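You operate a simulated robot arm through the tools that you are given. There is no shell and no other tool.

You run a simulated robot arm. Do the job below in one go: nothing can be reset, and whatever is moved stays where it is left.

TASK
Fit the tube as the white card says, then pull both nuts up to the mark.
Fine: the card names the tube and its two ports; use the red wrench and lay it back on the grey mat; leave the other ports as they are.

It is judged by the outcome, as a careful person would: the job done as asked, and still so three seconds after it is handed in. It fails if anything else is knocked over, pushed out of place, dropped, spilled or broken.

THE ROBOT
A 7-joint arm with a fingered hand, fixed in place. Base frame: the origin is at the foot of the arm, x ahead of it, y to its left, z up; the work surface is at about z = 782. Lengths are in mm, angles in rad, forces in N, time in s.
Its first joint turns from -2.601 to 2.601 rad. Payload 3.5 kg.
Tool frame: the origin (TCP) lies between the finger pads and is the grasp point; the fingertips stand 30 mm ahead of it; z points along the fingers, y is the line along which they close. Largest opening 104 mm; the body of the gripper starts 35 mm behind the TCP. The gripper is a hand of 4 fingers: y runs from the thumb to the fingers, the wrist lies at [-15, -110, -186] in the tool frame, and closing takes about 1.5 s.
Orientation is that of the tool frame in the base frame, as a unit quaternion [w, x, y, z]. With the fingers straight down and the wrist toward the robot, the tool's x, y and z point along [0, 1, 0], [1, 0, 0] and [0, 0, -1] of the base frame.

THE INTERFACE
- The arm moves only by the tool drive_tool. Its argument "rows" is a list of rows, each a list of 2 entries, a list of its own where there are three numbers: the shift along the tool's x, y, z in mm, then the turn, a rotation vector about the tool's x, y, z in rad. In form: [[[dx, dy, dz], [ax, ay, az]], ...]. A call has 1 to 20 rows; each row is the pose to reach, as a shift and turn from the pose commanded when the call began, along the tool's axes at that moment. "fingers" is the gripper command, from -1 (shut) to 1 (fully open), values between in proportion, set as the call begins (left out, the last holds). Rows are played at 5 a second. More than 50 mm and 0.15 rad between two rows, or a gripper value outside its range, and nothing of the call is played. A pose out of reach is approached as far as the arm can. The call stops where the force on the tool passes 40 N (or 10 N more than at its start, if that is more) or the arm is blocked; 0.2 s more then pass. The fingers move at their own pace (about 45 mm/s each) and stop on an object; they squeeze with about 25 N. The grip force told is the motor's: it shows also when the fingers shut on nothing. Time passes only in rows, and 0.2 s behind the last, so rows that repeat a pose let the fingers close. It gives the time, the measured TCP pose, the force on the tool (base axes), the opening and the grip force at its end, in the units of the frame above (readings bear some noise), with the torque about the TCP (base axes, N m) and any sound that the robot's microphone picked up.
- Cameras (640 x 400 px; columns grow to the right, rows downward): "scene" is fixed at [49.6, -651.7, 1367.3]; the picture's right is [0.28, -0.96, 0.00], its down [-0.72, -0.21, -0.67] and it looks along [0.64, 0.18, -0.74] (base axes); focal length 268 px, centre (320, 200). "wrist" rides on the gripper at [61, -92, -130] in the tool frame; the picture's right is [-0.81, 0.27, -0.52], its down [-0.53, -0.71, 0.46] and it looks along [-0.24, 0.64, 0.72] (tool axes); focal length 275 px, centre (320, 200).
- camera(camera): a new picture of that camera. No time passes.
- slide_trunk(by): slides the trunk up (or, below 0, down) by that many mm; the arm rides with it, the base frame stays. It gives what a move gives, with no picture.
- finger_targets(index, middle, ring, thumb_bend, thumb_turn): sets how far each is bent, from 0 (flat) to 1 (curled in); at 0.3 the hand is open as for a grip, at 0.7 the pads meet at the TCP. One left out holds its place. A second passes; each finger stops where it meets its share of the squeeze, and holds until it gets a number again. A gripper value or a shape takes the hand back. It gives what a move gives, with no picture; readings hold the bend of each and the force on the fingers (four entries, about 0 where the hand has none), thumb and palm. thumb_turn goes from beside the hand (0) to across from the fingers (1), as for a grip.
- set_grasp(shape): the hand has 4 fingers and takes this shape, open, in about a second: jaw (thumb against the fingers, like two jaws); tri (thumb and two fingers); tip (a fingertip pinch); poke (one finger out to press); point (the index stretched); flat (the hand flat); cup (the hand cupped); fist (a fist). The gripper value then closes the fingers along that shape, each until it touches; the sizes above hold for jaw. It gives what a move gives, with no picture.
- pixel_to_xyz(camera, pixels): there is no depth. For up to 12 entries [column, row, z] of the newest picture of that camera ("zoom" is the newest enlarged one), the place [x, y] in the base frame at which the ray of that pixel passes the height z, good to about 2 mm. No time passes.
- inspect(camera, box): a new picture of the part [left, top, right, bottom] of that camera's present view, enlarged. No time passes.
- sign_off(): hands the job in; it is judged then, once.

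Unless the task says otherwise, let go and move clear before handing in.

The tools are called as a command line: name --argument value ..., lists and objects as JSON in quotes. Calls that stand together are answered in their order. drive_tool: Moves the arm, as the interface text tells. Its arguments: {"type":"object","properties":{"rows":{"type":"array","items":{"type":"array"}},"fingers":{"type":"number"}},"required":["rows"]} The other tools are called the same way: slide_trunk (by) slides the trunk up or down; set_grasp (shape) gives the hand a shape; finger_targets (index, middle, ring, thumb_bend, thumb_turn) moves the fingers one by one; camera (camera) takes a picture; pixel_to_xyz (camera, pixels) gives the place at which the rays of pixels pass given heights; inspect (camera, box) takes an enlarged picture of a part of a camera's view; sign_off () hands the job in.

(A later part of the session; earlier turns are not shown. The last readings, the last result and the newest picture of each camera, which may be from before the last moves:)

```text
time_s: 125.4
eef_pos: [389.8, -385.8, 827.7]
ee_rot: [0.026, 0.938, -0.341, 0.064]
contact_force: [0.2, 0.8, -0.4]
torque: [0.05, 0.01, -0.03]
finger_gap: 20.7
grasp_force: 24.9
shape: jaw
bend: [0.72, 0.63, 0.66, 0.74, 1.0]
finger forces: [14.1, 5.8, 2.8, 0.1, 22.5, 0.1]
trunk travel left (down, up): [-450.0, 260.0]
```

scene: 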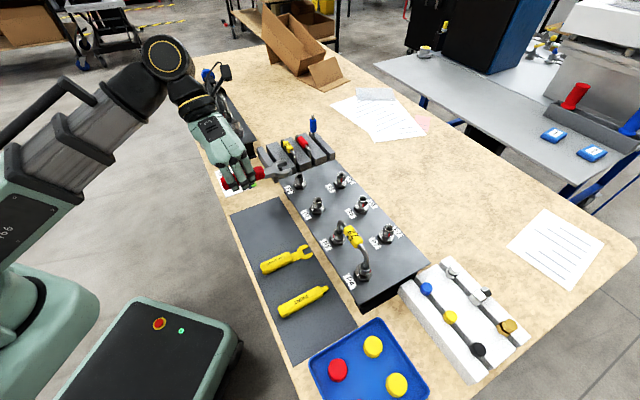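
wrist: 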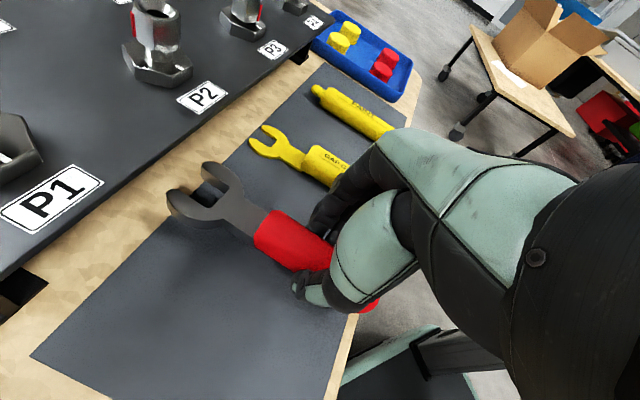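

drive_tool --rows '[[[-0.3, 0, 2], [0, 0, 0]], [[-0.6, 0, 4], [0, 0, 0]], [[-0.6, 0, 4], [0, 0, 0]]]'

inspect --camera "scene" --box '[230, 190, 310, 250]'

```text
time_s: 126.2
eef_pos: [389.2, -385.8, 822.7]
ee_rot: [0.026, 0.938, -0.341, 0.063]
contact_force: [0.8, -0.6, -1.7]
torque: [0.02, 0.03, -0.02]
finger_gap: 20.8
grasp_force: 25.5
shape: jaw
bend: [0.72, 0.63, 0.66, 0.74, 1.0]
finger forces: [14.1, 5.6, 2.8, 0.0, 22.5, 0.1]
trunk travel left (down, up): [-450.0, 260.0]
```

```text
6.67 times, centred on (270, 220) of scene
```

zoom: 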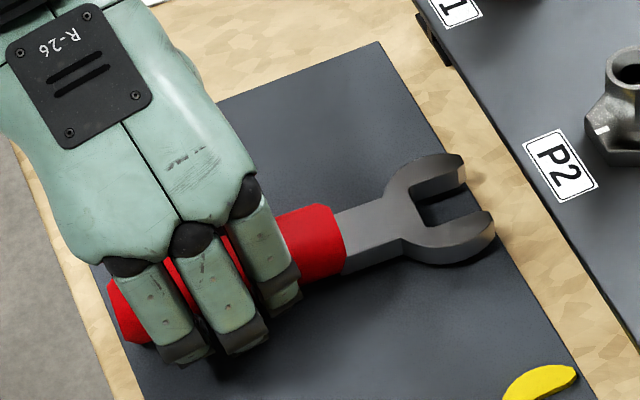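

drive_tool --rows '[[[-0.3, 0, 2], [0, 0, 0]], [[-0.6, 0, 4], [0, 0, 0]], [[-0.6, 0, 4], [0, 0, 0]]]'

drive_tool --rows '[[[-0.2, 0, 1.5], [0, 0, 0]], [[-0.4, 0, 3], [0, 0, 0]], [[-0.4, 0, 3], [0, 0, 0]]]'

```text
time_s: 127.0
eef_pos: [389.5, -384.9, 820.3]
ee_rot: [0.026, 0.937, -0.341, 0.064]
contact_force: [-0.8, -0.2, -0.9]
torque: [0.03, 0.01, -0.03]
finger_gap: 20.4
grasp_force: 24.5
shape: jaw
bend: [0.72, 0.63, 0.66, 0.74, 1.0]
finger forces: [14.1, 5.8, 2.8, 0.0, 22.5, 0.1]
trunk travel left (down, up): [-450.0, 260.0]
```

```text
time_s: 127.8
eef_pos: [388.2, -386.8, 817.2]
ee_rot: [0.026, 0.937, -0.342, 0.064]
contact_force: [-0.1, 0.7, -0.9]
torque: [0.01, -0.02, -0.01]
finger_gap: 20.7
grasp_force: 25.1
shape: jaw
bend: [0.72, 0.63, 0.66, 0.74, 1.0]
finger forces: [14.1, 5.6, 2.9, 0.1, 22.6, 0.0]
trunk travel left (down, up): [-450.0, 260.0]
```

drive_tool --rows '[[[-0.2, 0, 1.5], [0, 0, 0]], [[-0.4, 0, 3], [0, 0, 0]], [[-0.4, 0, 3], [0, 0, 0]]]'

inspect --camera "scene" --box '[230, 190, 310, 250]'

camera --camera "wrist"

```text
time_s: 128.6
eef_pos: [388.5, -385.9, 814.4]
ee_rot: [0.027, 0.937, -0.341, 0.065]
contact_force: [1.0, -0.8, 19.7]
torque: [-0.01, -0.05, 0.04]
finger_gap: 21.9
grasp_force: 24.9
shape: jaw
bend: [0.73, 0.63, 0.66, 0.74, 1.0]
finger forces: [15.6, 7.1, 3.6, 0.1, 26.3, 0.0]
trunk travel left (down, up): [-450.0, 260.0]
```

```text
6.67 times, centred on (270, 220) of scene
```

zoom: 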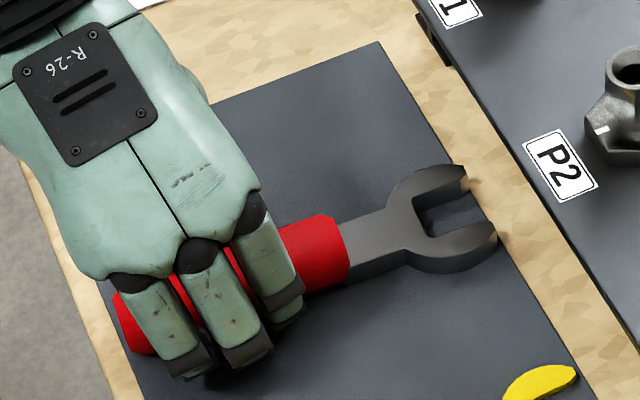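

```text
taken
```

wrist: 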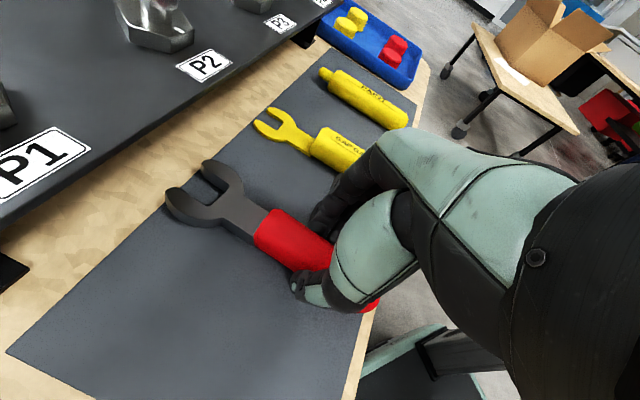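

The handle touched the mat at the original grip depth, so it had mostly rotated in the grip rather than dropped. I'll release it here, straighten the tool, and re-grip cleanly a bit nearer the head.

drive_tool --rows '[[[0.2, 0, -1.5], [0, 0, 0]], [[0.2, 0, -1.5], [0, 0, 0]]]'

drive_tool --rows '[[[0, 0, 0], [0, 0, 0]], [[0, 0, 0], [0, 0, 0]], [[0, 0, 0], [0, 0, 0]], [[0, 0, 0], [0, 0, 0]], [[0, 0, 0], [0, 0, 0]]]' --fingers 0.0

drive_tool --rows '[[[4.2, 0, -29.7], [0, 0, 0]], [[8.4, 0, -59.4], [0, -0.07, 0]], [[14, 0, -99], [0, -0.14, 0]], [[14, 0, -99], [0, -0.14, 0]]]'

camera --camera "wrist"

inspect --camera "wrist" --box '[150, 180, 330, 330]'

inspect --camera "scene" --box '[230, 190, 310, 250]'

```text
time_s: 129.2
eef_pos: [388.8, -385.8, 814.9]
ee_rot: [0.026, 0.937, -0.341, 0.064]
contact_force: [0.6, -0.8, 12.8]
torque: [-0.03, -0.02, 0.06]
finger_gap: 21.6
grasp_force: 25.1
shape: jaw
bend: [0.73, 0.63, 0.66, 0.74, 1.0]
finger forces: [15.5, 7.0, 3.4, 0.0, 25.5, 0.0]
trunk travel left (down, up): [-450.0, 260.0]
```

```text
time_s: 130.4
eef_pos: [389.3, -386.2, 815.0]
ee_rot: [0.026, 0.937, -0.342, 0.064]
contact_force: [0.0, -0.3, -0.5]
torque: [-0.03, 0.0, -0.01]
finger_gap: 51.5
grasp_force: 0.0
shape: jaw
bend: [0.74, 0.45, 0.41, 0.7, 1.0]
finger forces: [0.1, 0.0, 0.0, 0.0, 0.0, 0.0]
trunk travel left (down, up): [-450.0, 260.0]
```

```text
time_s: 131.4
eef_pos: [386.8, -384.7, 912.6]
ee_rot: [0.003, 0.94, -0.342, -0.002]
contact_force: [0.2, 0.0, 0.8]
torque: [0.0, 0.01, 0.01]
finger_gap: 51.6
grasp_force: 0.0
shape: jaw
bend: [0.74, 0.45, 0.41, 0.7, 1.0]
finger forces: [0.1, 0.0, 0.0, 0.0, 0.1, 0.0]
trunk travel left (down, up): [-450.0, 260.0]
```

```text
taken
```

wrist: 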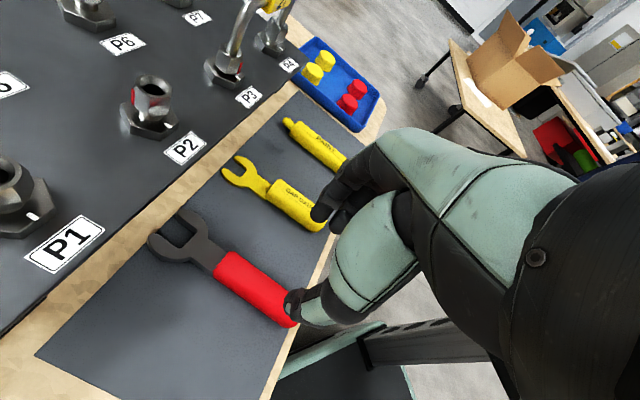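

```text
2.67 times, centred on (240, 255) of wrist
```

zoom: 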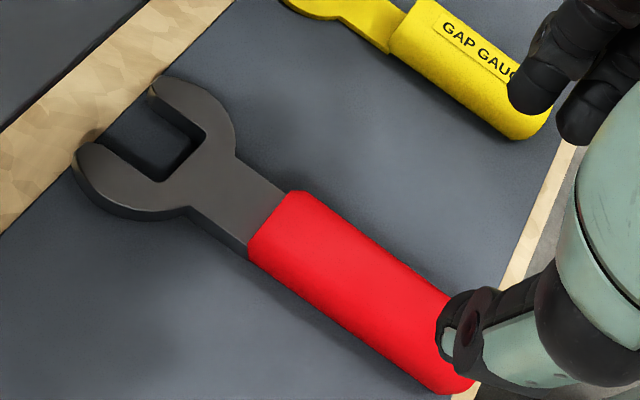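

```text
6.67 times, centred on (270, 220) of scene
```

zoom: 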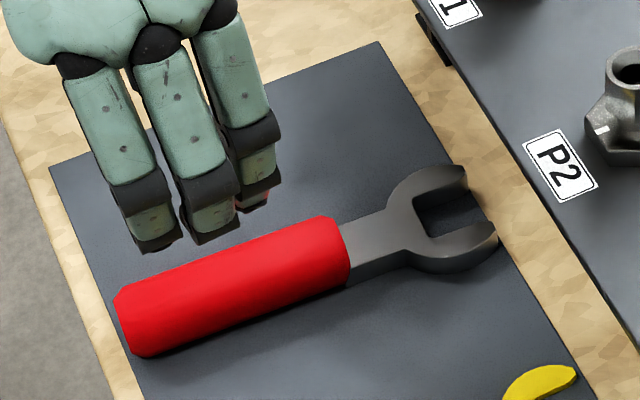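

pixel_to_xyz --camera "wrist" --pixels '[[223.1, 264, 799], [301.8, 299, 799], [232.5, 231.8, 799], [213.7, 255.1, 799], [281.2, 262.5, 799], [262.5, 294.3, 799], [188.3, 239.3, 799], [196.9, 230.2, 799], [180, 247.9, 799]]'

pixel_to_xyz --camera "scene" --pixels '[[241.4, 238.1, 797], [279.7, 225.5, 797], [287.5, 220.5, 797]]'

```text
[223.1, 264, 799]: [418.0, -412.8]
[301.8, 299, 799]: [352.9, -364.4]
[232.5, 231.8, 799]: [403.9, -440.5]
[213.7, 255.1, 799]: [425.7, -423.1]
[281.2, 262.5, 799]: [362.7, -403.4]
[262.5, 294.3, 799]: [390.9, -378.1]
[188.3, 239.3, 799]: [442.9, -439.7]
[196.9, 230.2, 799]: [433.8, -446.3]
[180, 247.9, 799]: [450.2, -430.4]
```

```text
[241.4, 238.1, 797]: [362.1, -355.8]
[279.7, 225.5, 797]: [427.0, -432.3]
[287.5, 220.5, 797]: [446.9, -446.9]
```

pixel_to_xyz --camera "wrist" --pixels '[[223.1, 264.4, 799], [259.5, 287.6, 799], [241.3, 276, 799], [188.3, 239.3, 799]]'

pixel_to_xyz --camera "scene" --pixels '[[240.8, 238.3, 796], [273.3, 227.5, 796], [284.2, 222, 796], [257, 233, 796]]'

```text
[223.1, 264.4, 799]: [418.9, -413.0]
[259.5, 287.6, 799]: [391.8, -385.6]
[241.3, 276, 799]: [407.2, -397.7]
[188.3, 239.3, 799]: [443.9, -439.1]
```

```text
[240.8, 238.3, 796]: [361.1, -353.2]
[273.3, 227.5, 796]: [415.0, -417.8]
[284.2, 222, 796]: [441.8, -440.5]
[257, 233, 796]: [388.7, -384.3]
```

The wrench lies at about -46.7° with its handle centre at about (389,-384). I'll re-grip 10 mm nearer the head, with yaw aligned and the tool vertical.

drive_tool --rows '[[[5, -0.4, 20], [0, 0, 0.06]], [[11.2, -0.8, 45], [0, 0, 0.117]], [[11.2, -0.8, 70], [0, 0, 0.117]], [[11.2, -0.8, 88], [0, 0, 0.117]], [[11.2, -0.8, 94], [0, 0, 0.117]], [[11.2, -0.8, 94], [0, 0, 0.117]]]'

camera --camera "wrist"

inspect --camera "wrist" --box '[160, 190, 360, 350]'

inspect --camera "scene" --box '[230, 190, 310, 250]'

```text
time_s: 132.8
eef_pos: [398.8, -393.2, 820.9]
ee_rot: [0.002, 0.918, -0.397, -0.001]
contact_force: [-0.5, -0.3, 0.5]
torque: [-0.03, 0.01, 0.01]
finger_gap: 51.9
grasp_force: 0.0
shape: jaw
bend: [0.74, 0.45, 0.41, 0.7, 1.0]
finger forces: [0.0, 0.0, 0.0, 0.1, 0.0, 0.0]
trunk travel left (down, up): [-450.0, 260.0]
```

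```text
taken
```

wrist: 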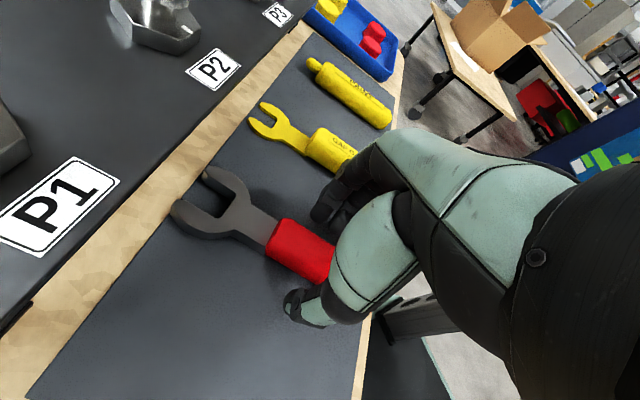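

```text
2.50 times, centred on (260, 270) of wrist
```

zoom: 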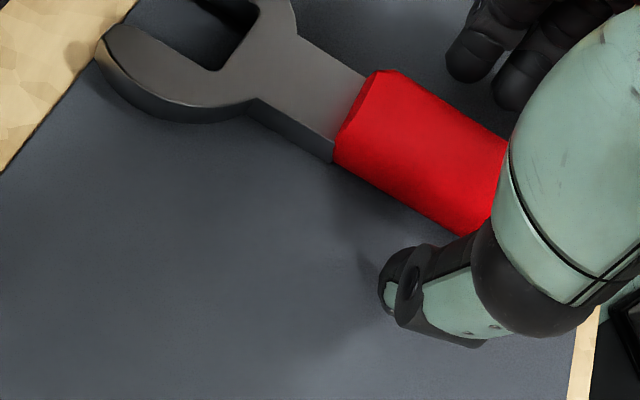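

```text
6.67 times, centred on (270, 220) of scene
```

zoom: 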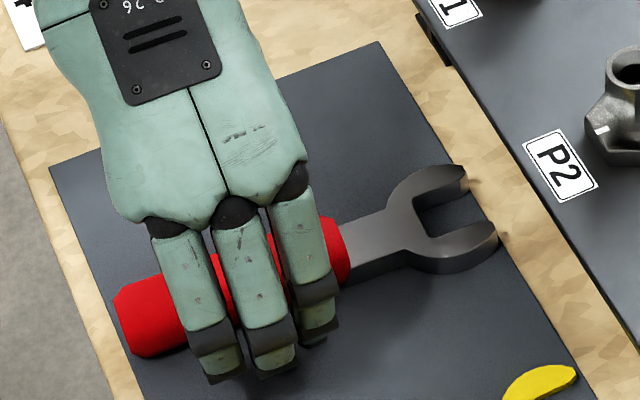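

Aligned. I'll shift 2.5 mm to centre it, lower to the mat, and close.

drive_tool --rows '[[[0, 2.5, 3], [0, 0, 0]], [[0, 2.5, 6.5], [0, 0, 0]], [[0, 2.5, 6.5], [0, 0, 0]]]'

drive_tool --rows '[[[0, 0, 0], [0, 0, 0]], [[0, 0, 0], [0, 0, 0]], [[0, 0, 0], [0, 0, 0]], [[0, 0, 0], [0, 0, 0]], [[0, 0, 0], [0, 0, 0]], [[0, 0, 0], [0, 0, 0]], [[0, 0, 0], [0, 0, 0]], [[0, 0, 0], [0, 0, 0]]]' --fingers -1

drive_tool --rows '[[[0, 0, -4], [0, 0, 0]], [[0, 0, -12], [0, 0, 0]], [[0, 0, -30], [0, 0, 0]], [[0, 0, -60], [0, 0, 0]], [[0, 0, -60], [0, 0, 0]]]'

camera --camera "wrist"

inspect --camera "wrist" --box '[150, 140, 290, 260]'

inspect --camera "scene" --box '[230, 170, 330, 240]'

```text
time_s: 133.6
eef_pos: [395.7, -395.1, 812.4]
ee_rot: [0.002, 0.918, -0.396, -0.002]
contact_force: [-0.2, -0.5, 0.0]
torque: [-0.04, -0.03, -0.01]
finger_gap: 51.8
grasp_force: 0.0
shape: jaw
bend: [0.74, 0.45, 0.41, 0.7, 1.0]
finger forces: [0.0, 0.1, 0.0, 0.1, 0.0, 0.1]
trunk travel left (down, up): [-450.0, 260.0]
```

```text
time_s: 135.4
eef_pos: [396.4, -394.8, 813.3]
ee_rot: [0.002, 0.918, -0.397, -0.002]
contact_force: [0.2, 0.4, -0.4]
torque: [0.03, 0.02, 0.03]
finger_gap: 20.7
grasp_force: 24.6
shape: jaw
bend: [0.73, 0.62, 0.62, 0.74, 1.0]
finger forces: [13.2, 6.3, 2.7, 0.1, 22.5, 0.1]
trunk travel left (down, up): [-450.0, 260.0]
```

```text
time_s: 136.6
eef_pos: [394.7, -393.1, 874.0]
ee_rot: [0.001, 0.918, -0.396, -0.002]
contact_force: [0.3, -0.4, -0.9]
torque: [0.01, 0.0, 0.0]
finger_gap: 20.7
grasp_force: 24.7
shape: jaw
bend: [0.73, 0.62, 0.63, 0.74, 1.0]
finger forces: [13.7, 6.2, 2.6, 0.1, 22.6, 0.0]
trunk travel left (down, up): [-450.0, 260.0]
```

```text
taken
```

wrist: 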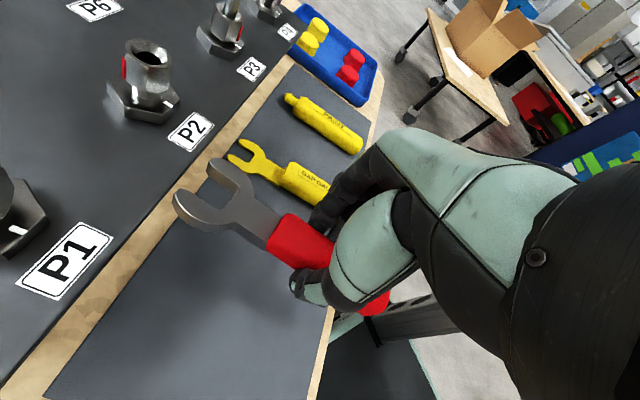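

```text
3.33 times, centred on (220, 200) of wrist
```

zoom: 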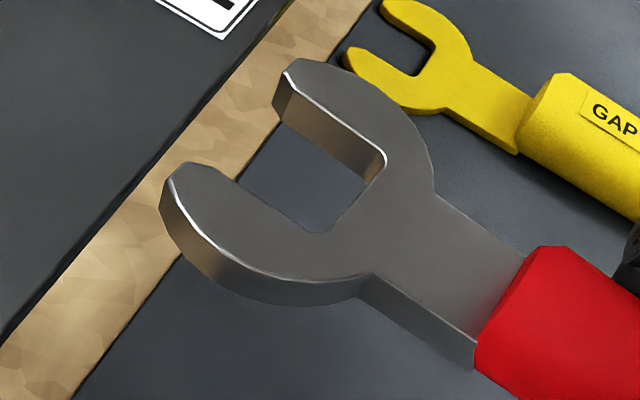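

```text
5.71 times, centred on (280, 205) of scene
```

zoom: 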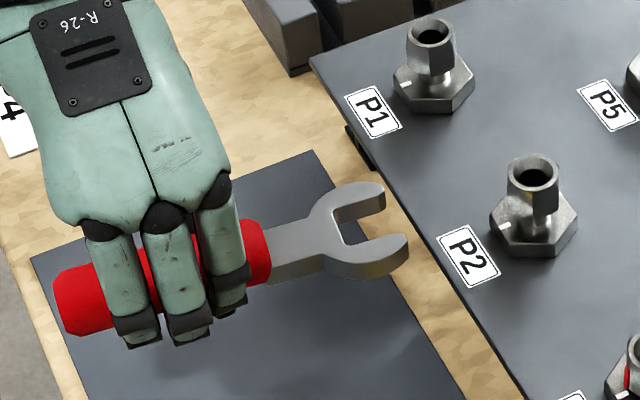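

The re-grip is firm. I'll check the wrench's direction and droop in the new grip.

pixel_to_xyz --camera "scene" --pixels '[[234.8, 222.8, 862], [269.6, 214.2, 854], [285.2, 209.9, 848], [292.5, 207.6, 846]]'

pixel_to_xyz --camera "wrist" --pixels '[[239.5, 186.5, 840], [239.5, 186.5, 860], [222.4, 209.6, 840], [222.4, 209.6, 860], [211, 165.5, 840], [211, 165.5, 860], [193.6, 193.4, 840], [193.6, 193.4, 860]]'

inspect --camera "scene" --box '[265, 190, 305, 230]'

```text
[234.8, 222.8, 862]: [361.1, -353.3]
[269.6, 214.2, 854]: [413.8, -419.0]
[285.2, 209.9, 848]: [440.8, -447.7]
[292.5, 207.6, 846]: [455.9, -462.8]
```

```text
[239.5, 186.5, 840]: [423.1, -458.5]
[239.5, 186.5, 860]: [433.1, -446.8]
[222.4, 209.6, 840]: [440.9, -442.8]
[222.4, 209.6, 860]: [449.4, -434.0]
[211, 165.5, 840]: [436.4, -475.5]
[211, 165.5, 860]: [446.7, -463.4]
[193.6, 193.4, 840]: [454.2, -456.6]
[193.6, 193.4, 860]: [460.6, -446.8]
```

```text
10.00 times, centred on (285, 210) of scene
```

zoom: 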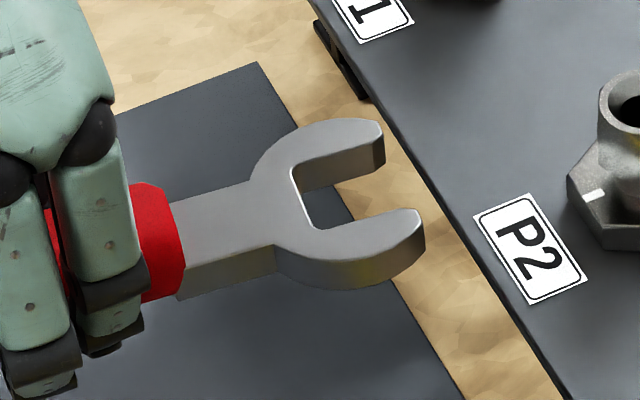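

The grip geometry is similar to before, with the jaw 10 mm closer. I'll raise, level it with the same 0.14 rad tilt, and carry it high around to P4's far side, pointing at about 15°.

drive_tool --rows '[[[0, 0, -40], [0, 0.05, 0]], [[0, 0, -80], [0, 0.1, 0]], [[0, 0, -115], [0, 0.14, 0]], [[0, 0, -115], [0, 0.14, 0]]]'

drive_tool --rows '[[[8.6, 30.8, 1.2], [0.0151, 0, -0.1071]], [[17.2, 61.6, 2.4], [0.0302, 0, -0.2142]], [[25.8, 92.4, 3.7], [0.0453, 0, -0.3213]], [[34.4, 123.2, 4.9], [0.0604, 0, -0.4284]], [[43, 154, 6.1], [0.0755, 0, -0.5355]], [[51.7, 184.8, 7.3], [0.0905, 0, -0.6425]], [[60.3, 215.6, 8.5], [0.1056, 0, -0.7496]], [[68.9, 246.4, 9.7], [0.1207, 0, -0.8567]], [[77.5, 277.2, 11], [0.1358, 0, -0.9638]], [[86.1, 308, 12.2], [0.1509, 0, -1.0709]], [[94.7, 338.8, 13.4], [0.166, 0, -1.178]], [[94.7, 338.8, 13.4], [0.166, 0, -1.178]]]'

camera --camera "wrist"

inspect --camera "wrist" --box '[100, 100, 300, 280]'

inspect --camera "scene" --box '[330, 230, 430, 310]'

```text
time_s: 137.6
eef_pos: [397.1, -392.5, 988.2]
ee_rot: [0.03, 0.916, -0.396, 0.063]
contact_force: [-0.2, -0.1, -1.4]
torque: [0.01, 0.01, -0.02]
finger_gap: 20.6
grasp_force: 25.3
shape: jaw
bend: [0.73, 0.62, 0.63, 0.74, 1.0]
finger forces: [13.6, 6.2, 2.6, 0.0, 22.6, 0.1]
trunk travel left (down, up): [-450.0, 260.0]
```

```text
time_s: 140.2
eef_pos: [217.1, -696.0, 989.4]
ee_rot: [-0.012, 0.98, 0.187, 0.066]
contact_force: [-0.4, -0.3, -1.2]
torque: [0.03, 0.0, -0.01]
finger_gap: 21.0
grasp_force: 24.5
shape: jaw
bend: [0.73, 0.62, 0.63, 0.74, 1.0]
finger forces: [13.8, 6.1, 2.7, 0.0, 22.5, 0.0]
trunk travel left (down, up): [-450.0, 260.0]
```

```text
taken
```

wrist: 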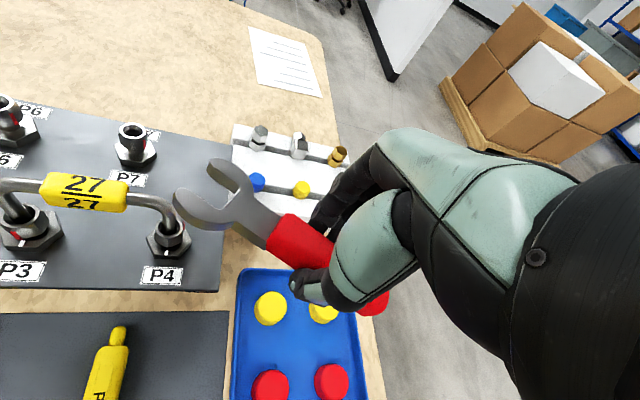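

```text
2.22 times, centred on (200, 190) of wrist
```

zoom: 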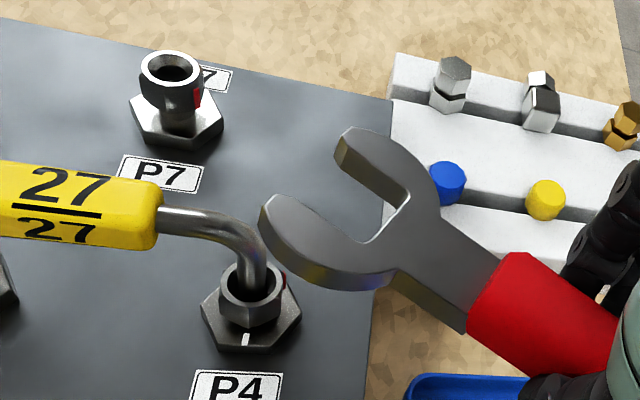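

```text
5.00 times, centred on (380, 270) of scene
```

zoom: 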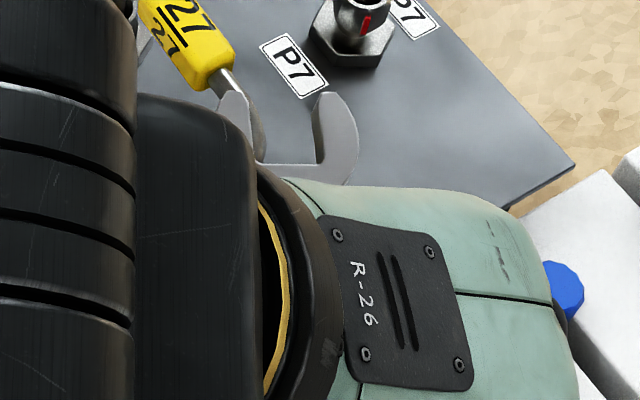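

drive_tool --rows '[[[-7, 0, 32], [0, 0, 0]], [[-12, 0, 64], [0, 0, 0]], [[-16.7, 0, 97], [0, 0, 0]], [[-16.7, 0, 97], [0, 0, 0]]]'

camera --camera "wrist"

inspect --camera "wrist" --box '[110, 110, 240, 220]'

inspect --camera "scene" --box '[345, 245, 395, 300]'

```text
time_s: 141.2
eef_pos: [212.1, -696.8, 891.1]
ee_rot: [-0.012, 0.98, 0.187, 0.066]
contact_force: [0.3, 0.1, -0.3]
torque: [0.01, 0.0, 0.01]
finger_gap: 20.7
grasp_force: 24.9
shape: jaw
bend: [0.73, 0.62, 0.63, 0.74, 1.0]
finger forces: [13.8, 6.1, 2.6, 0.0, 22.5, 0.1]
trunk travel left (down, up): [-450.0, 260.0]
```

```text
taken
```

wrist: 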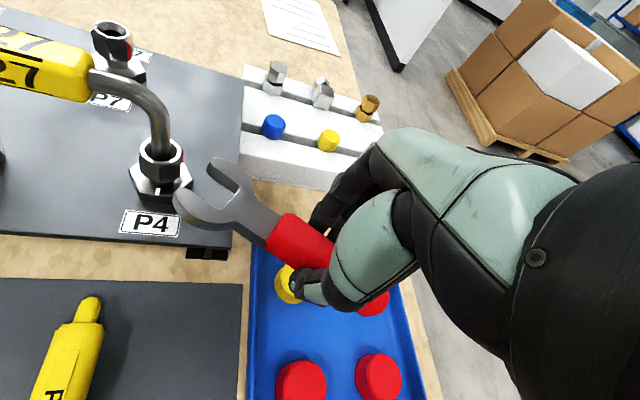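

```text
3.64 times, centred on (175, 165) of wrist
```

zoom: 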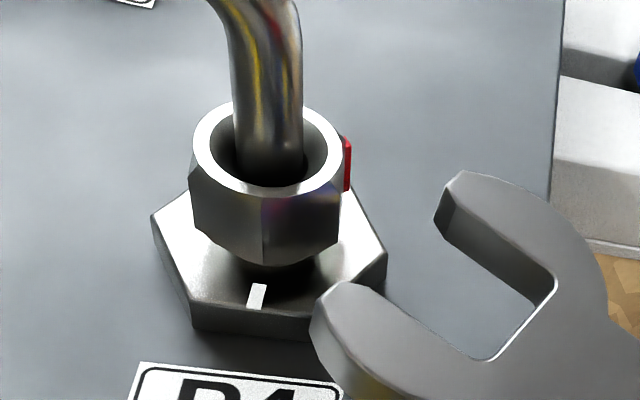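

```text
7.27 times, centred on (370, 272) of scene
```

zoom: 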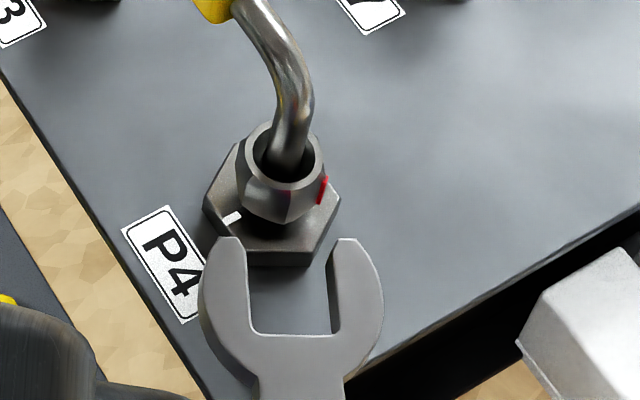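

From the scene, which looks almost along the wrench, the jaw is about 3 mm to the +y side and 6–7° clockwise of the nut's flats. I'll correct both and look again.

drive_tool --rows '[[[-0.5, 11.35, -0.07], [0.017, 0, -0.1208]], [[-0.5, 11.35, -0.07], [0.017, 0, -0.1208]]]'

camera --camera "wrist"

inspect --camera "wrist" --box '[110, 110, 240, 220]'

inspect --camera "scene" --box '[345, 245, 395, 300]'

```text
time_s: 141.8
eef_pos: [217.7, -707.9, 890.5]
ee_rot: [-0.017, 0.967, 0.246, 0.065]
contact_force: [0.9, 0.0, -1.8]
torque: [0.02, 0.03, 0.0]
finger_gap: 20.6
grasp_force: 25.1
shape: jaw
bend: [0.73, 0.62, 0.63, 0.74, 1.0]
finger forces: [13.8, 6.1, 2.7, 0.0, 22.6, 0.0]
trunk travel left (down, up): [-450.0, 260.0]
```

```text
taken
```

wrist: 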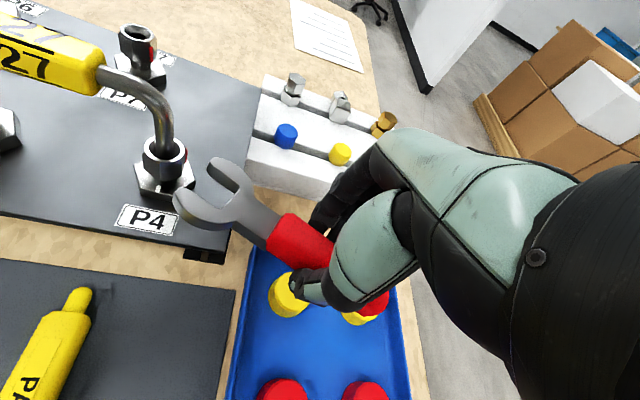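

```text
3.64 times, centred on (175, 165) of wrist
```

zoom: 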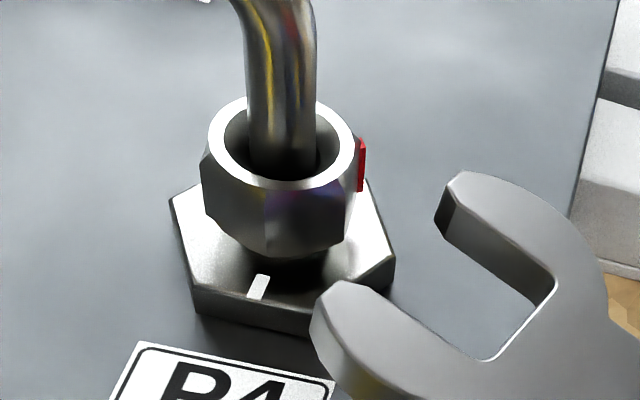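

```text
7.27 times, centred on (370, 272) of scene
```

zoom: 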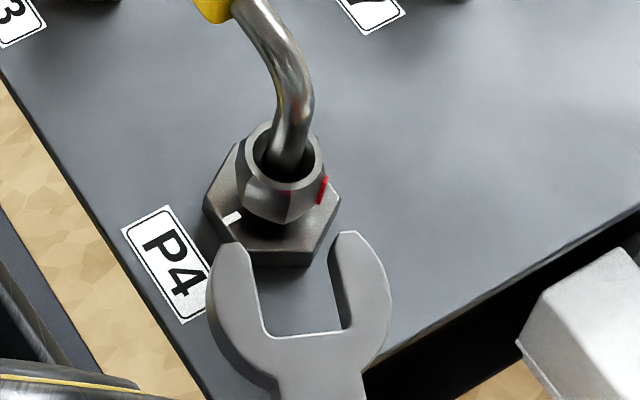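

Nearly aligned. I'll apply a final small trim (1 mm, 1.7°) and advance slowly 16 mm with the force guard.

drive_tool --rows '[[[-0.5, 2.5, 1.4], [0.0042, 0, -0.03]], [[3.4, 2.8, 2.0], [0.0042, 0, -0.03]], [[7.4, 3.1, 2.5], [0.0042, 0, -0.03]], [[11.3, 3.4, 3.1], [0.0042, 0, -0.03]], [[15.2, 3.7, 3.6], [0.0042, 0, -0.03]], [[15.2, 3.7, 3.6], [0.0042, 0, -0.03]]]'

camera --camera "wrist"

inspect --camera "wrist" --box '[130, 120, 240, 220]'

inspect --camera "scene" --box '[345, 245, 395, 300]'

```text
time_s: 143.2
eef_pos: [231.6, -703.2, 890.3]
ee_rot: [-0.017, 0.963, 0.26, 0.065]
contact_force: [-0.7, 0.1, -1.7]
torque: [0.0, 0.04, -0.02]
finger_gap: 20.9
grasp_force: 25.1
shape: jaw
bend: [0.73, 0.63, 0.64, 0.74, 1.0]
finger forces: [14.5, 5.9, 2.6, 0.1, 22.7, 0.0]
trunk travel left (down, up): [-450.0, 260.0]
```

```text
taken
```

wrist: 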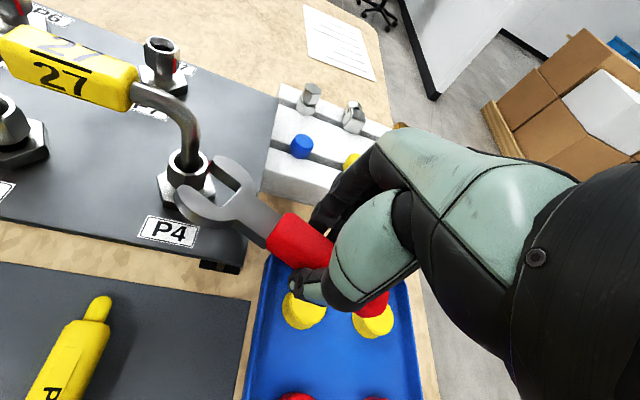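

```text
4.00 times, centred on (185, 170) of wrist
```

zoom: 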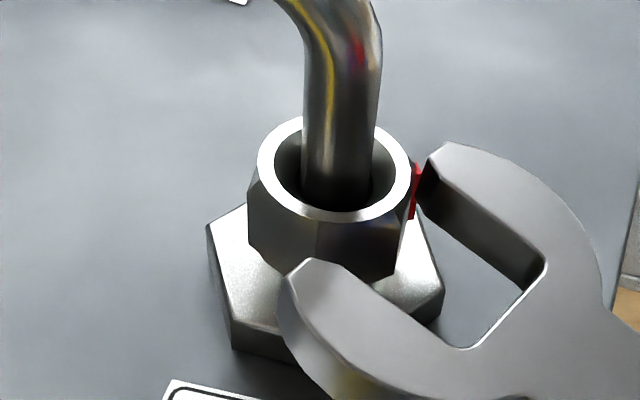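

```text
7.27 times, centred on (370, 272) of scene
```

zoom: 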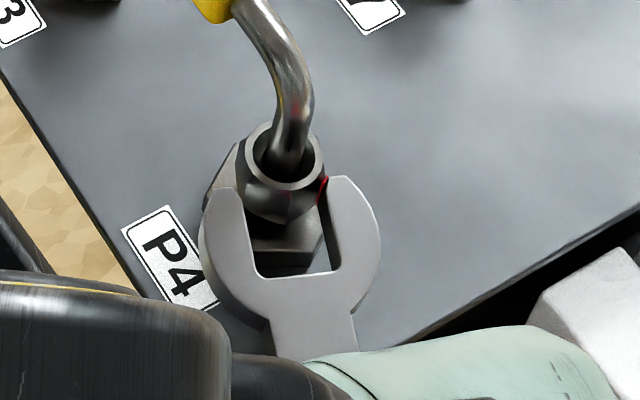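

The jaw is straddling the nut with no force. I'll advance the remaining 13 mm.

drive_tool --rows '[[[4, 0.4, 0.8], [0, 0, 0]], [[8, 0.8, 1.6], [0, 0, 0]], [[12.5, 1.3, 2.4], [0, 0, 0]], [[12.5, 1.3, 2.4], [0, 0, 0]]]'

camera --camera "wrist"

inspect --camera "wrist" --box '[130, 120, 240, 220]'

inspect --camera "scene" --box '[345, 245, 395, 300]'

```text
time_s: 144.2
eef_pos: [243.1, -697.1, 891.1]
ee_rot: [-0.018, 0.963, 0.26, 0.065]
contact_force: [0.5, -0.4, -0.9]
torque: [-0.01, 0.0, -0.06]
finger_gap: 20.3
grasp_force: 24.8
shape: jaw
bend: [0.73, 0.63, 0.66, 0.75, 1.0]
finger forces: [15.5, 5.5, 2.6, 0.0, 22.8, 0.0]
trunk travel left (down, up): [-450.0, 260.0]
```

```text
taken
```

wrist: 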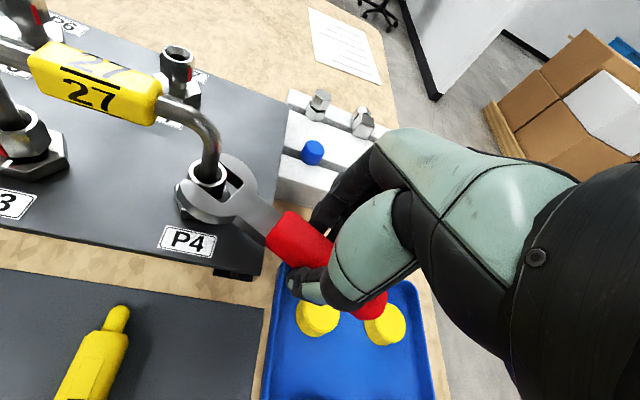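

```text
4.00 times, centred on (185, 170) of wrist
```

zoom: 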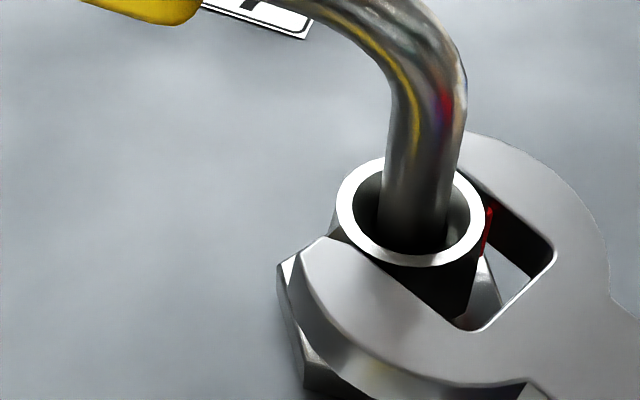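

```text
7.27 times, centred on (370, 272) of scene
```

zoom: 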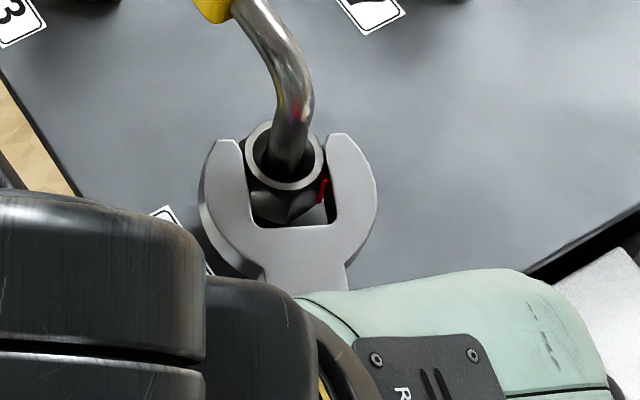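

Seated. I'll lower 2 mm to centre on the hex and pull the first 0.39 rad to check the arc.

drive_tool --rows '[[[-0.6, 0, 2], [0, 0, 0]], [[1.1, -10.9, 2.2], [-0.0183, 0, 0.13]], [[4.3, -21.5, 2.7], [-0.0365, 0, 0.259]], [[8.9, -31.6, 3.3], [-0.0548, 0, 0.389]], [[8.9, -31.6, 3.3], [-0.0548, 0, 0.389]]]'

camera --camera "wrist"

inspect --camera "wrist" --box '[130, 120, 240, 220]'

inspect --camera "scene" --box '[345, 245, 395, 300]'

```text
time_s: 145.4
eef_pos: [235.4, -666.0, 887.4]
ee_rot: [-0.002, 0.996, 0.066, 0.067]
contact_force: [0.2, 0.0, -1.5]
torque: [-0.04, -0.03, 0.04]
finger_gap: 20.4
grasp_force: 24.8
shape: jaw
bend: [0.73, 0.63, 0.66, 0.74, 1.0]
finger forces: [14.3, 5.7, 3.2, 0.0, 23.2, 0.0]
trunk travel left (down, up): [-450.0, 260.0]
```

```text
taken
```

wrist: 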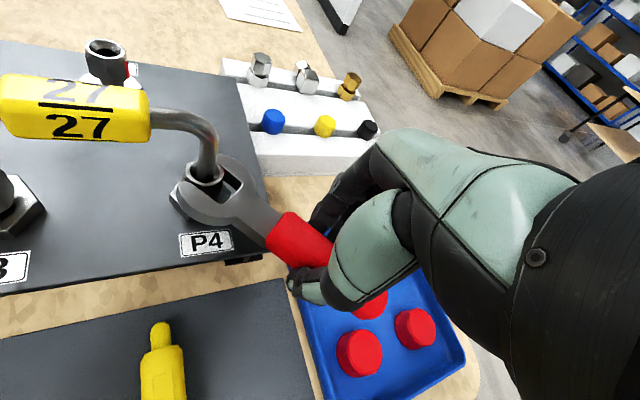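

```text
4.00 times, centred on (185, 170) of wrist
```

zoom: 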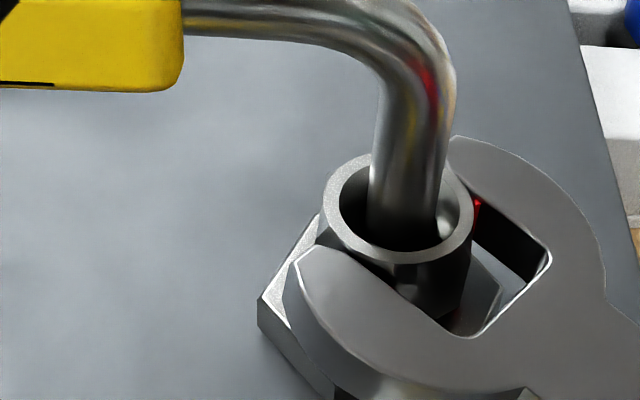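

```text
7.27 times, centred on (370, 272) of scene
```

zoom: 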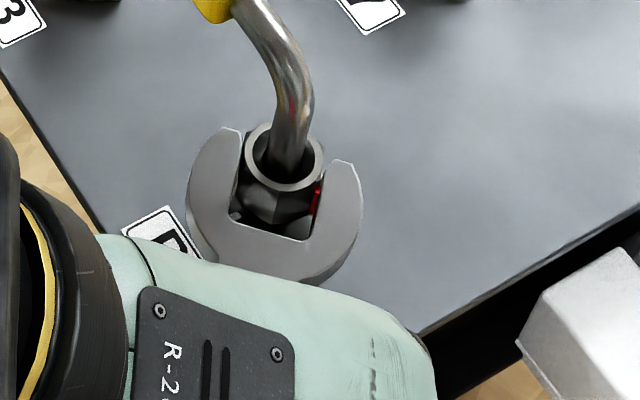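

The nut is turning: red moved left in the scene view. I'll continue the rest of this pull.

drive_tool --rows '[[[1.86, -10.9, 0.26], [-0.0183, 0, 0.13]], [[5.1, -21.5, 0.72], [-0.0365, 0, 0.259]], [[9.7, -31.6, 1.37], [-0.0548, 0, 0.389]], [[15.55, -41, 2.2], [-0.0731, 0, 0.519]], [[22.6, -49.6, 3.2], [-0.0914, 0, 0.648]], [[22.6, -49.6, 3.2], [-0.0914, 0, 0.648]]]'

camera --camera "wrist"

inspect --camera "wrist" --box '[130, 120, 240, 220]'

inspect --camera "scene" --box '[345, 245, 395, 300]'

```text
time_s: 146.8
eef_pos: [250.8, -613.8, 887.2]
ee_rot: [0.02, 0.964, -0.257, 0.065]
contact_force: [0.1, -2.3, -2.2]
torque: [-0.04, 0.07, 0.11]
finger_gap: 20.6
grasp_force: 25.3
shape: jaw
bend: [0.73, 0.63, 0.65, 0.74, 1.0]
finger forces: [14.1, 7.1, 3.9, 0.1, 22.6, 0.0]
trunk travel left (down, up): [-450.0, 260.0]
```

```text
taken
```

wrist: 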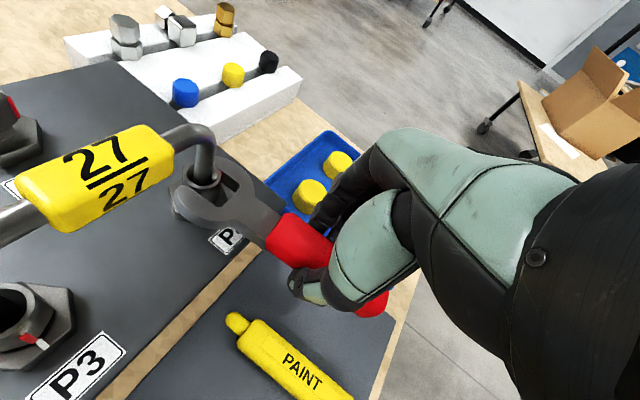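

```text
4.00 times, centred on (185, 170) of wrist
```

zoom: 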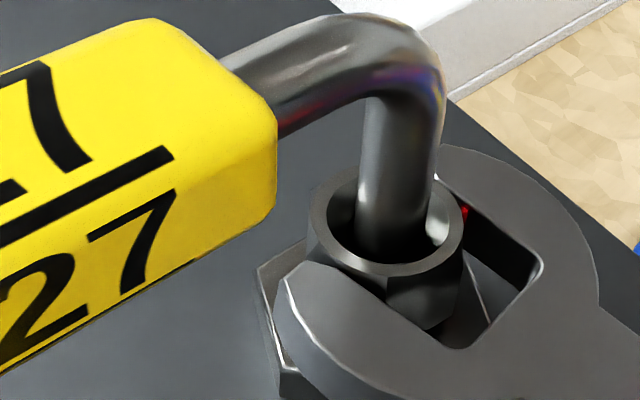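

```text
7.27 times, centred on (370, 272) of scene
```

zoom: 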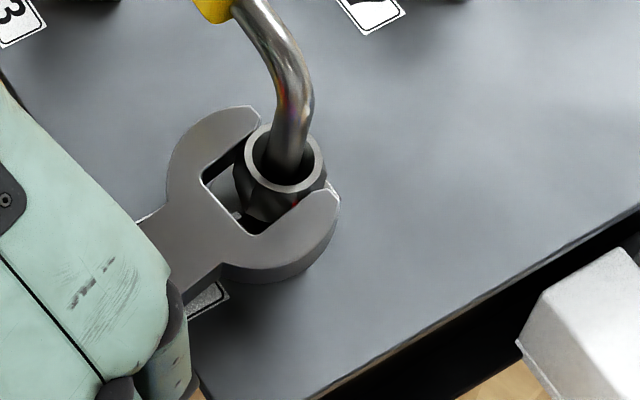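

Still turning freely. I'll push the jaw in 3 mm and continue another 0.2 rad on this bite.

drive_tool --rows '[[[3, 0.3, 0.4], [0, 0, 0]], [[4.9, -10.6, 0.7], [-0.0183, 0, 0.13]], [[6.4, -16.3, 0.9], [-0.0279, 0, 0.198]], [[6.4, -16.3, 0.9], [-0.0279, 0, 0.198]]]'

camera --camera "wrist"

inspect --camera "wrist" --box '[130, 120, 240, 220]'

inspect --camera "scene" --box '[345, 245, 395, 300]'

```text
time_s: 147.8
eef_pos: [263.9, -602.7, 889.5]
ee_rot: [0.027, 0.934, -0.351, 0.064]
contact_force: [-13.8, 7.0, -5.8]
torque: [0.19, 0.4, -0.04]
finger_gap: 20.2
grasp_force: 25.1
shape: jaw
bend: [0.73, 0.62, 0.64, 0.74, 1.0]
finger forces: [15.4, 7.8, 4.5, 0.1, 22.4, 0.1]
trunk travel left (down, up): [-450.0, 260.0]
```

```text
taken
```

wrist: 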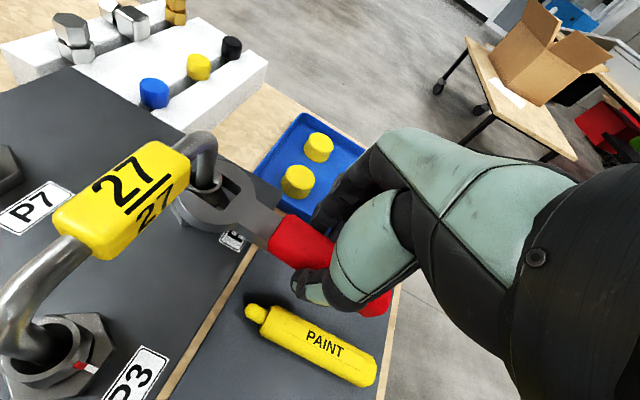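

```text
4.00 times, centred on (185, 170) of wrist
```

zoom: 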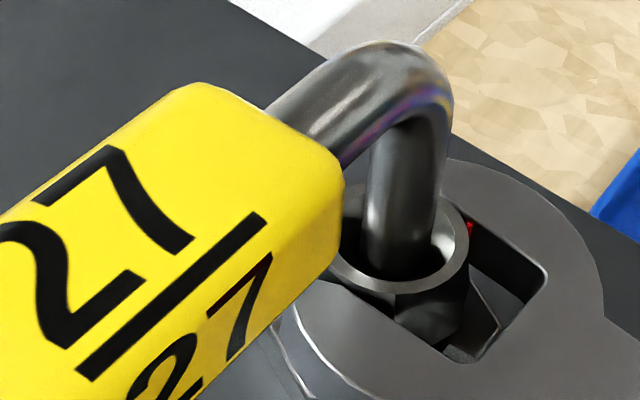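

```text
7.27 times, centred on (370, 272) of scene
```

zoom: 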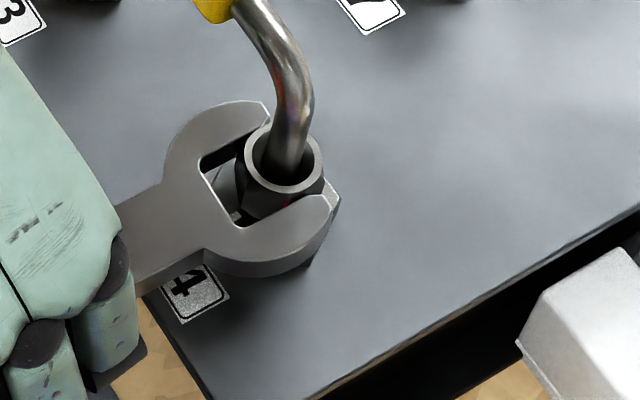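

There's about 15 N, mostly pushing the wrench back out, so I'm bottomed in the slot and snugging. By the scene, red is at about -159°, leaving about 66°. I'll withdraw and swing back for the last bite.

drive_tool --rows '[[[-2, 1.5, -0.2], [0.0035, 0, -0.025]], [[-10, -1, -1.3], [0, 0, 0]], [[-20, -2.2, -2.7], [0, 0, 0]], [[-32, -3.6, -4.4], [0, 0, 0]], [[-32, -3.6, -4.4], [0, 0, 0]]]'

camera --camera "wrist"

inspect --camera "wrist" --box '[110, 110, 240, 220]'

inspect --camera "scene" --box '[345, 245, 395, 300]'

```text
time_s: 149.0
eef_pos: [244.6, -579.4, 887.5]
ee_rot: [0.027, 0.934, -0.352, 0.063]
contact_force: [0.5, 0.6, -1.3]
torque: [0.03, 0.04, 0.01]
finger_gap: 20.0
grasp_force: 25.0
shape: jaw
bend: [0.72, 0.62, 0.64, 0.74, 1.0]
finger forces: [15.1, 6.7, 2.9, 0.0, 24.8, 0.0]
trunk travel left (down, up): [-450.0, 260.0]
```

```text
taken
```

wrist: 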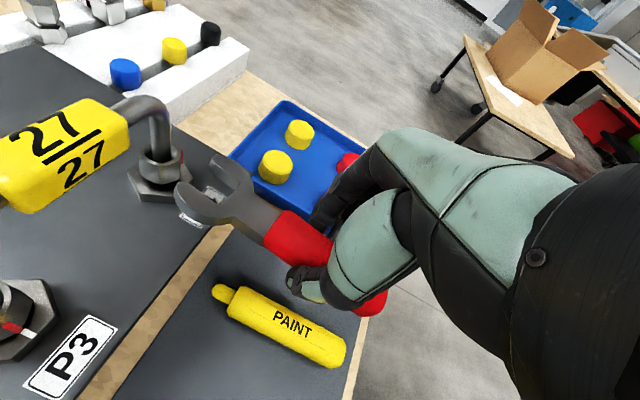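

```text
3.64 times, centred on (175, 165) of wrist
```

zoom: 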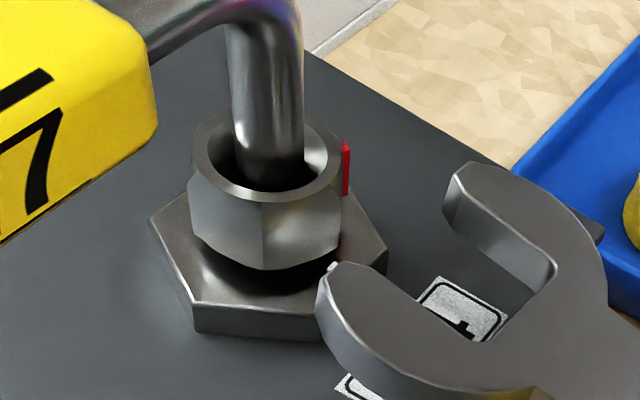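

```text
7.27 times, centred on (370, 272) of scene
```

zoom: 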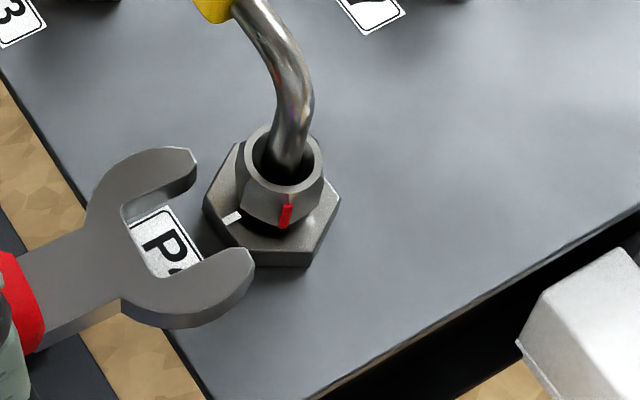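

Red is now at the front of P4 (scene zoom (286,216)), leaving about 65°. I'll swing back 66° at standoff.

drive_tool --rows '[[[-0.36, 15.2, -0.05], [0.0181, 0, -0.1287]], [[1.23, 30.3, 0.18], [0.0363, 0, -0.2574]], [[4.75, 45.1, 0.67], [0.0544, 0, -0.3861]], [[10.15, 59.3, 1.43], [0.0725, 0, -0.5148]], [[17.3, 72.7, 2.44], [0.0907, 0, -0.6435]], [[26.2, 85, 3.69], [0.1088, 0, -0.7722]], [[36.5, 96.1, 5.16], [0.1269, 0, -0.9009]], [[48.2, 105.7, 6.8], [0.1451, 0, -1.0296]], [[60.3, 113.4, 8.5], [0.1624, 0, -1.1524]], [[60.3, 113.4, 8.5], [0.1624, 0, -1.1524]]]'

camera --camera "wrist"

inspect --camera "wrist" --box '[110, 110, 240, 220]'

inspect --camera "scene" --box '[345, 245, 395, 300]'

```text
time_s: 151.2
eef_pos: [214.8, -705.2, 889.3]
ee_rot: [-0.014, 0.973, 0.22, 0.066]
contact_force: [-0.9, -0.7, -1.7]
torque: [0.01, 0.0, 0.02]
finger_gap: 20.3
grasp_force: 24.7
shape: jaw
bend: [0.72, 0.62, 0.65, 0.74, 1.0]
finger forces: [15.2, 6.3, 2.9, 0.1, 24.5, 0.1]
trunk travel left (down, up): [-450.0, 260.0]
```

```text
taken
```

wrist: 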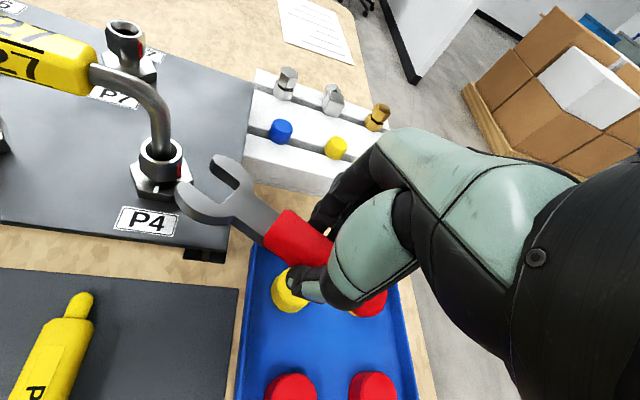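

```text
3.64 times, centred on (175, 165) of wrist
```

zoom: 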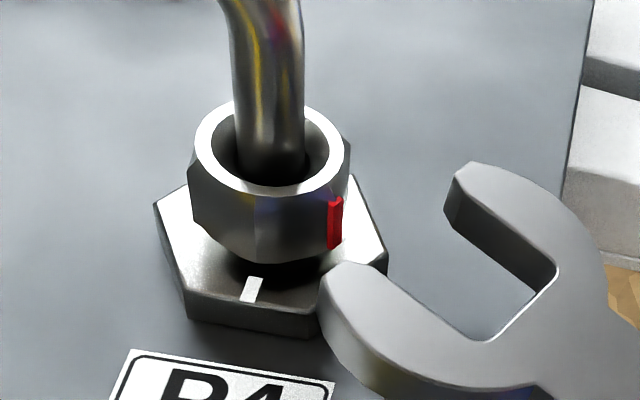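

```text
7.27 times, centred on (370, 272) of scene
```

zoom: 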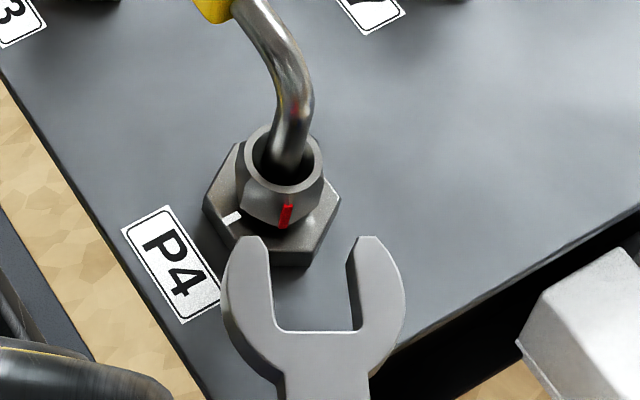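

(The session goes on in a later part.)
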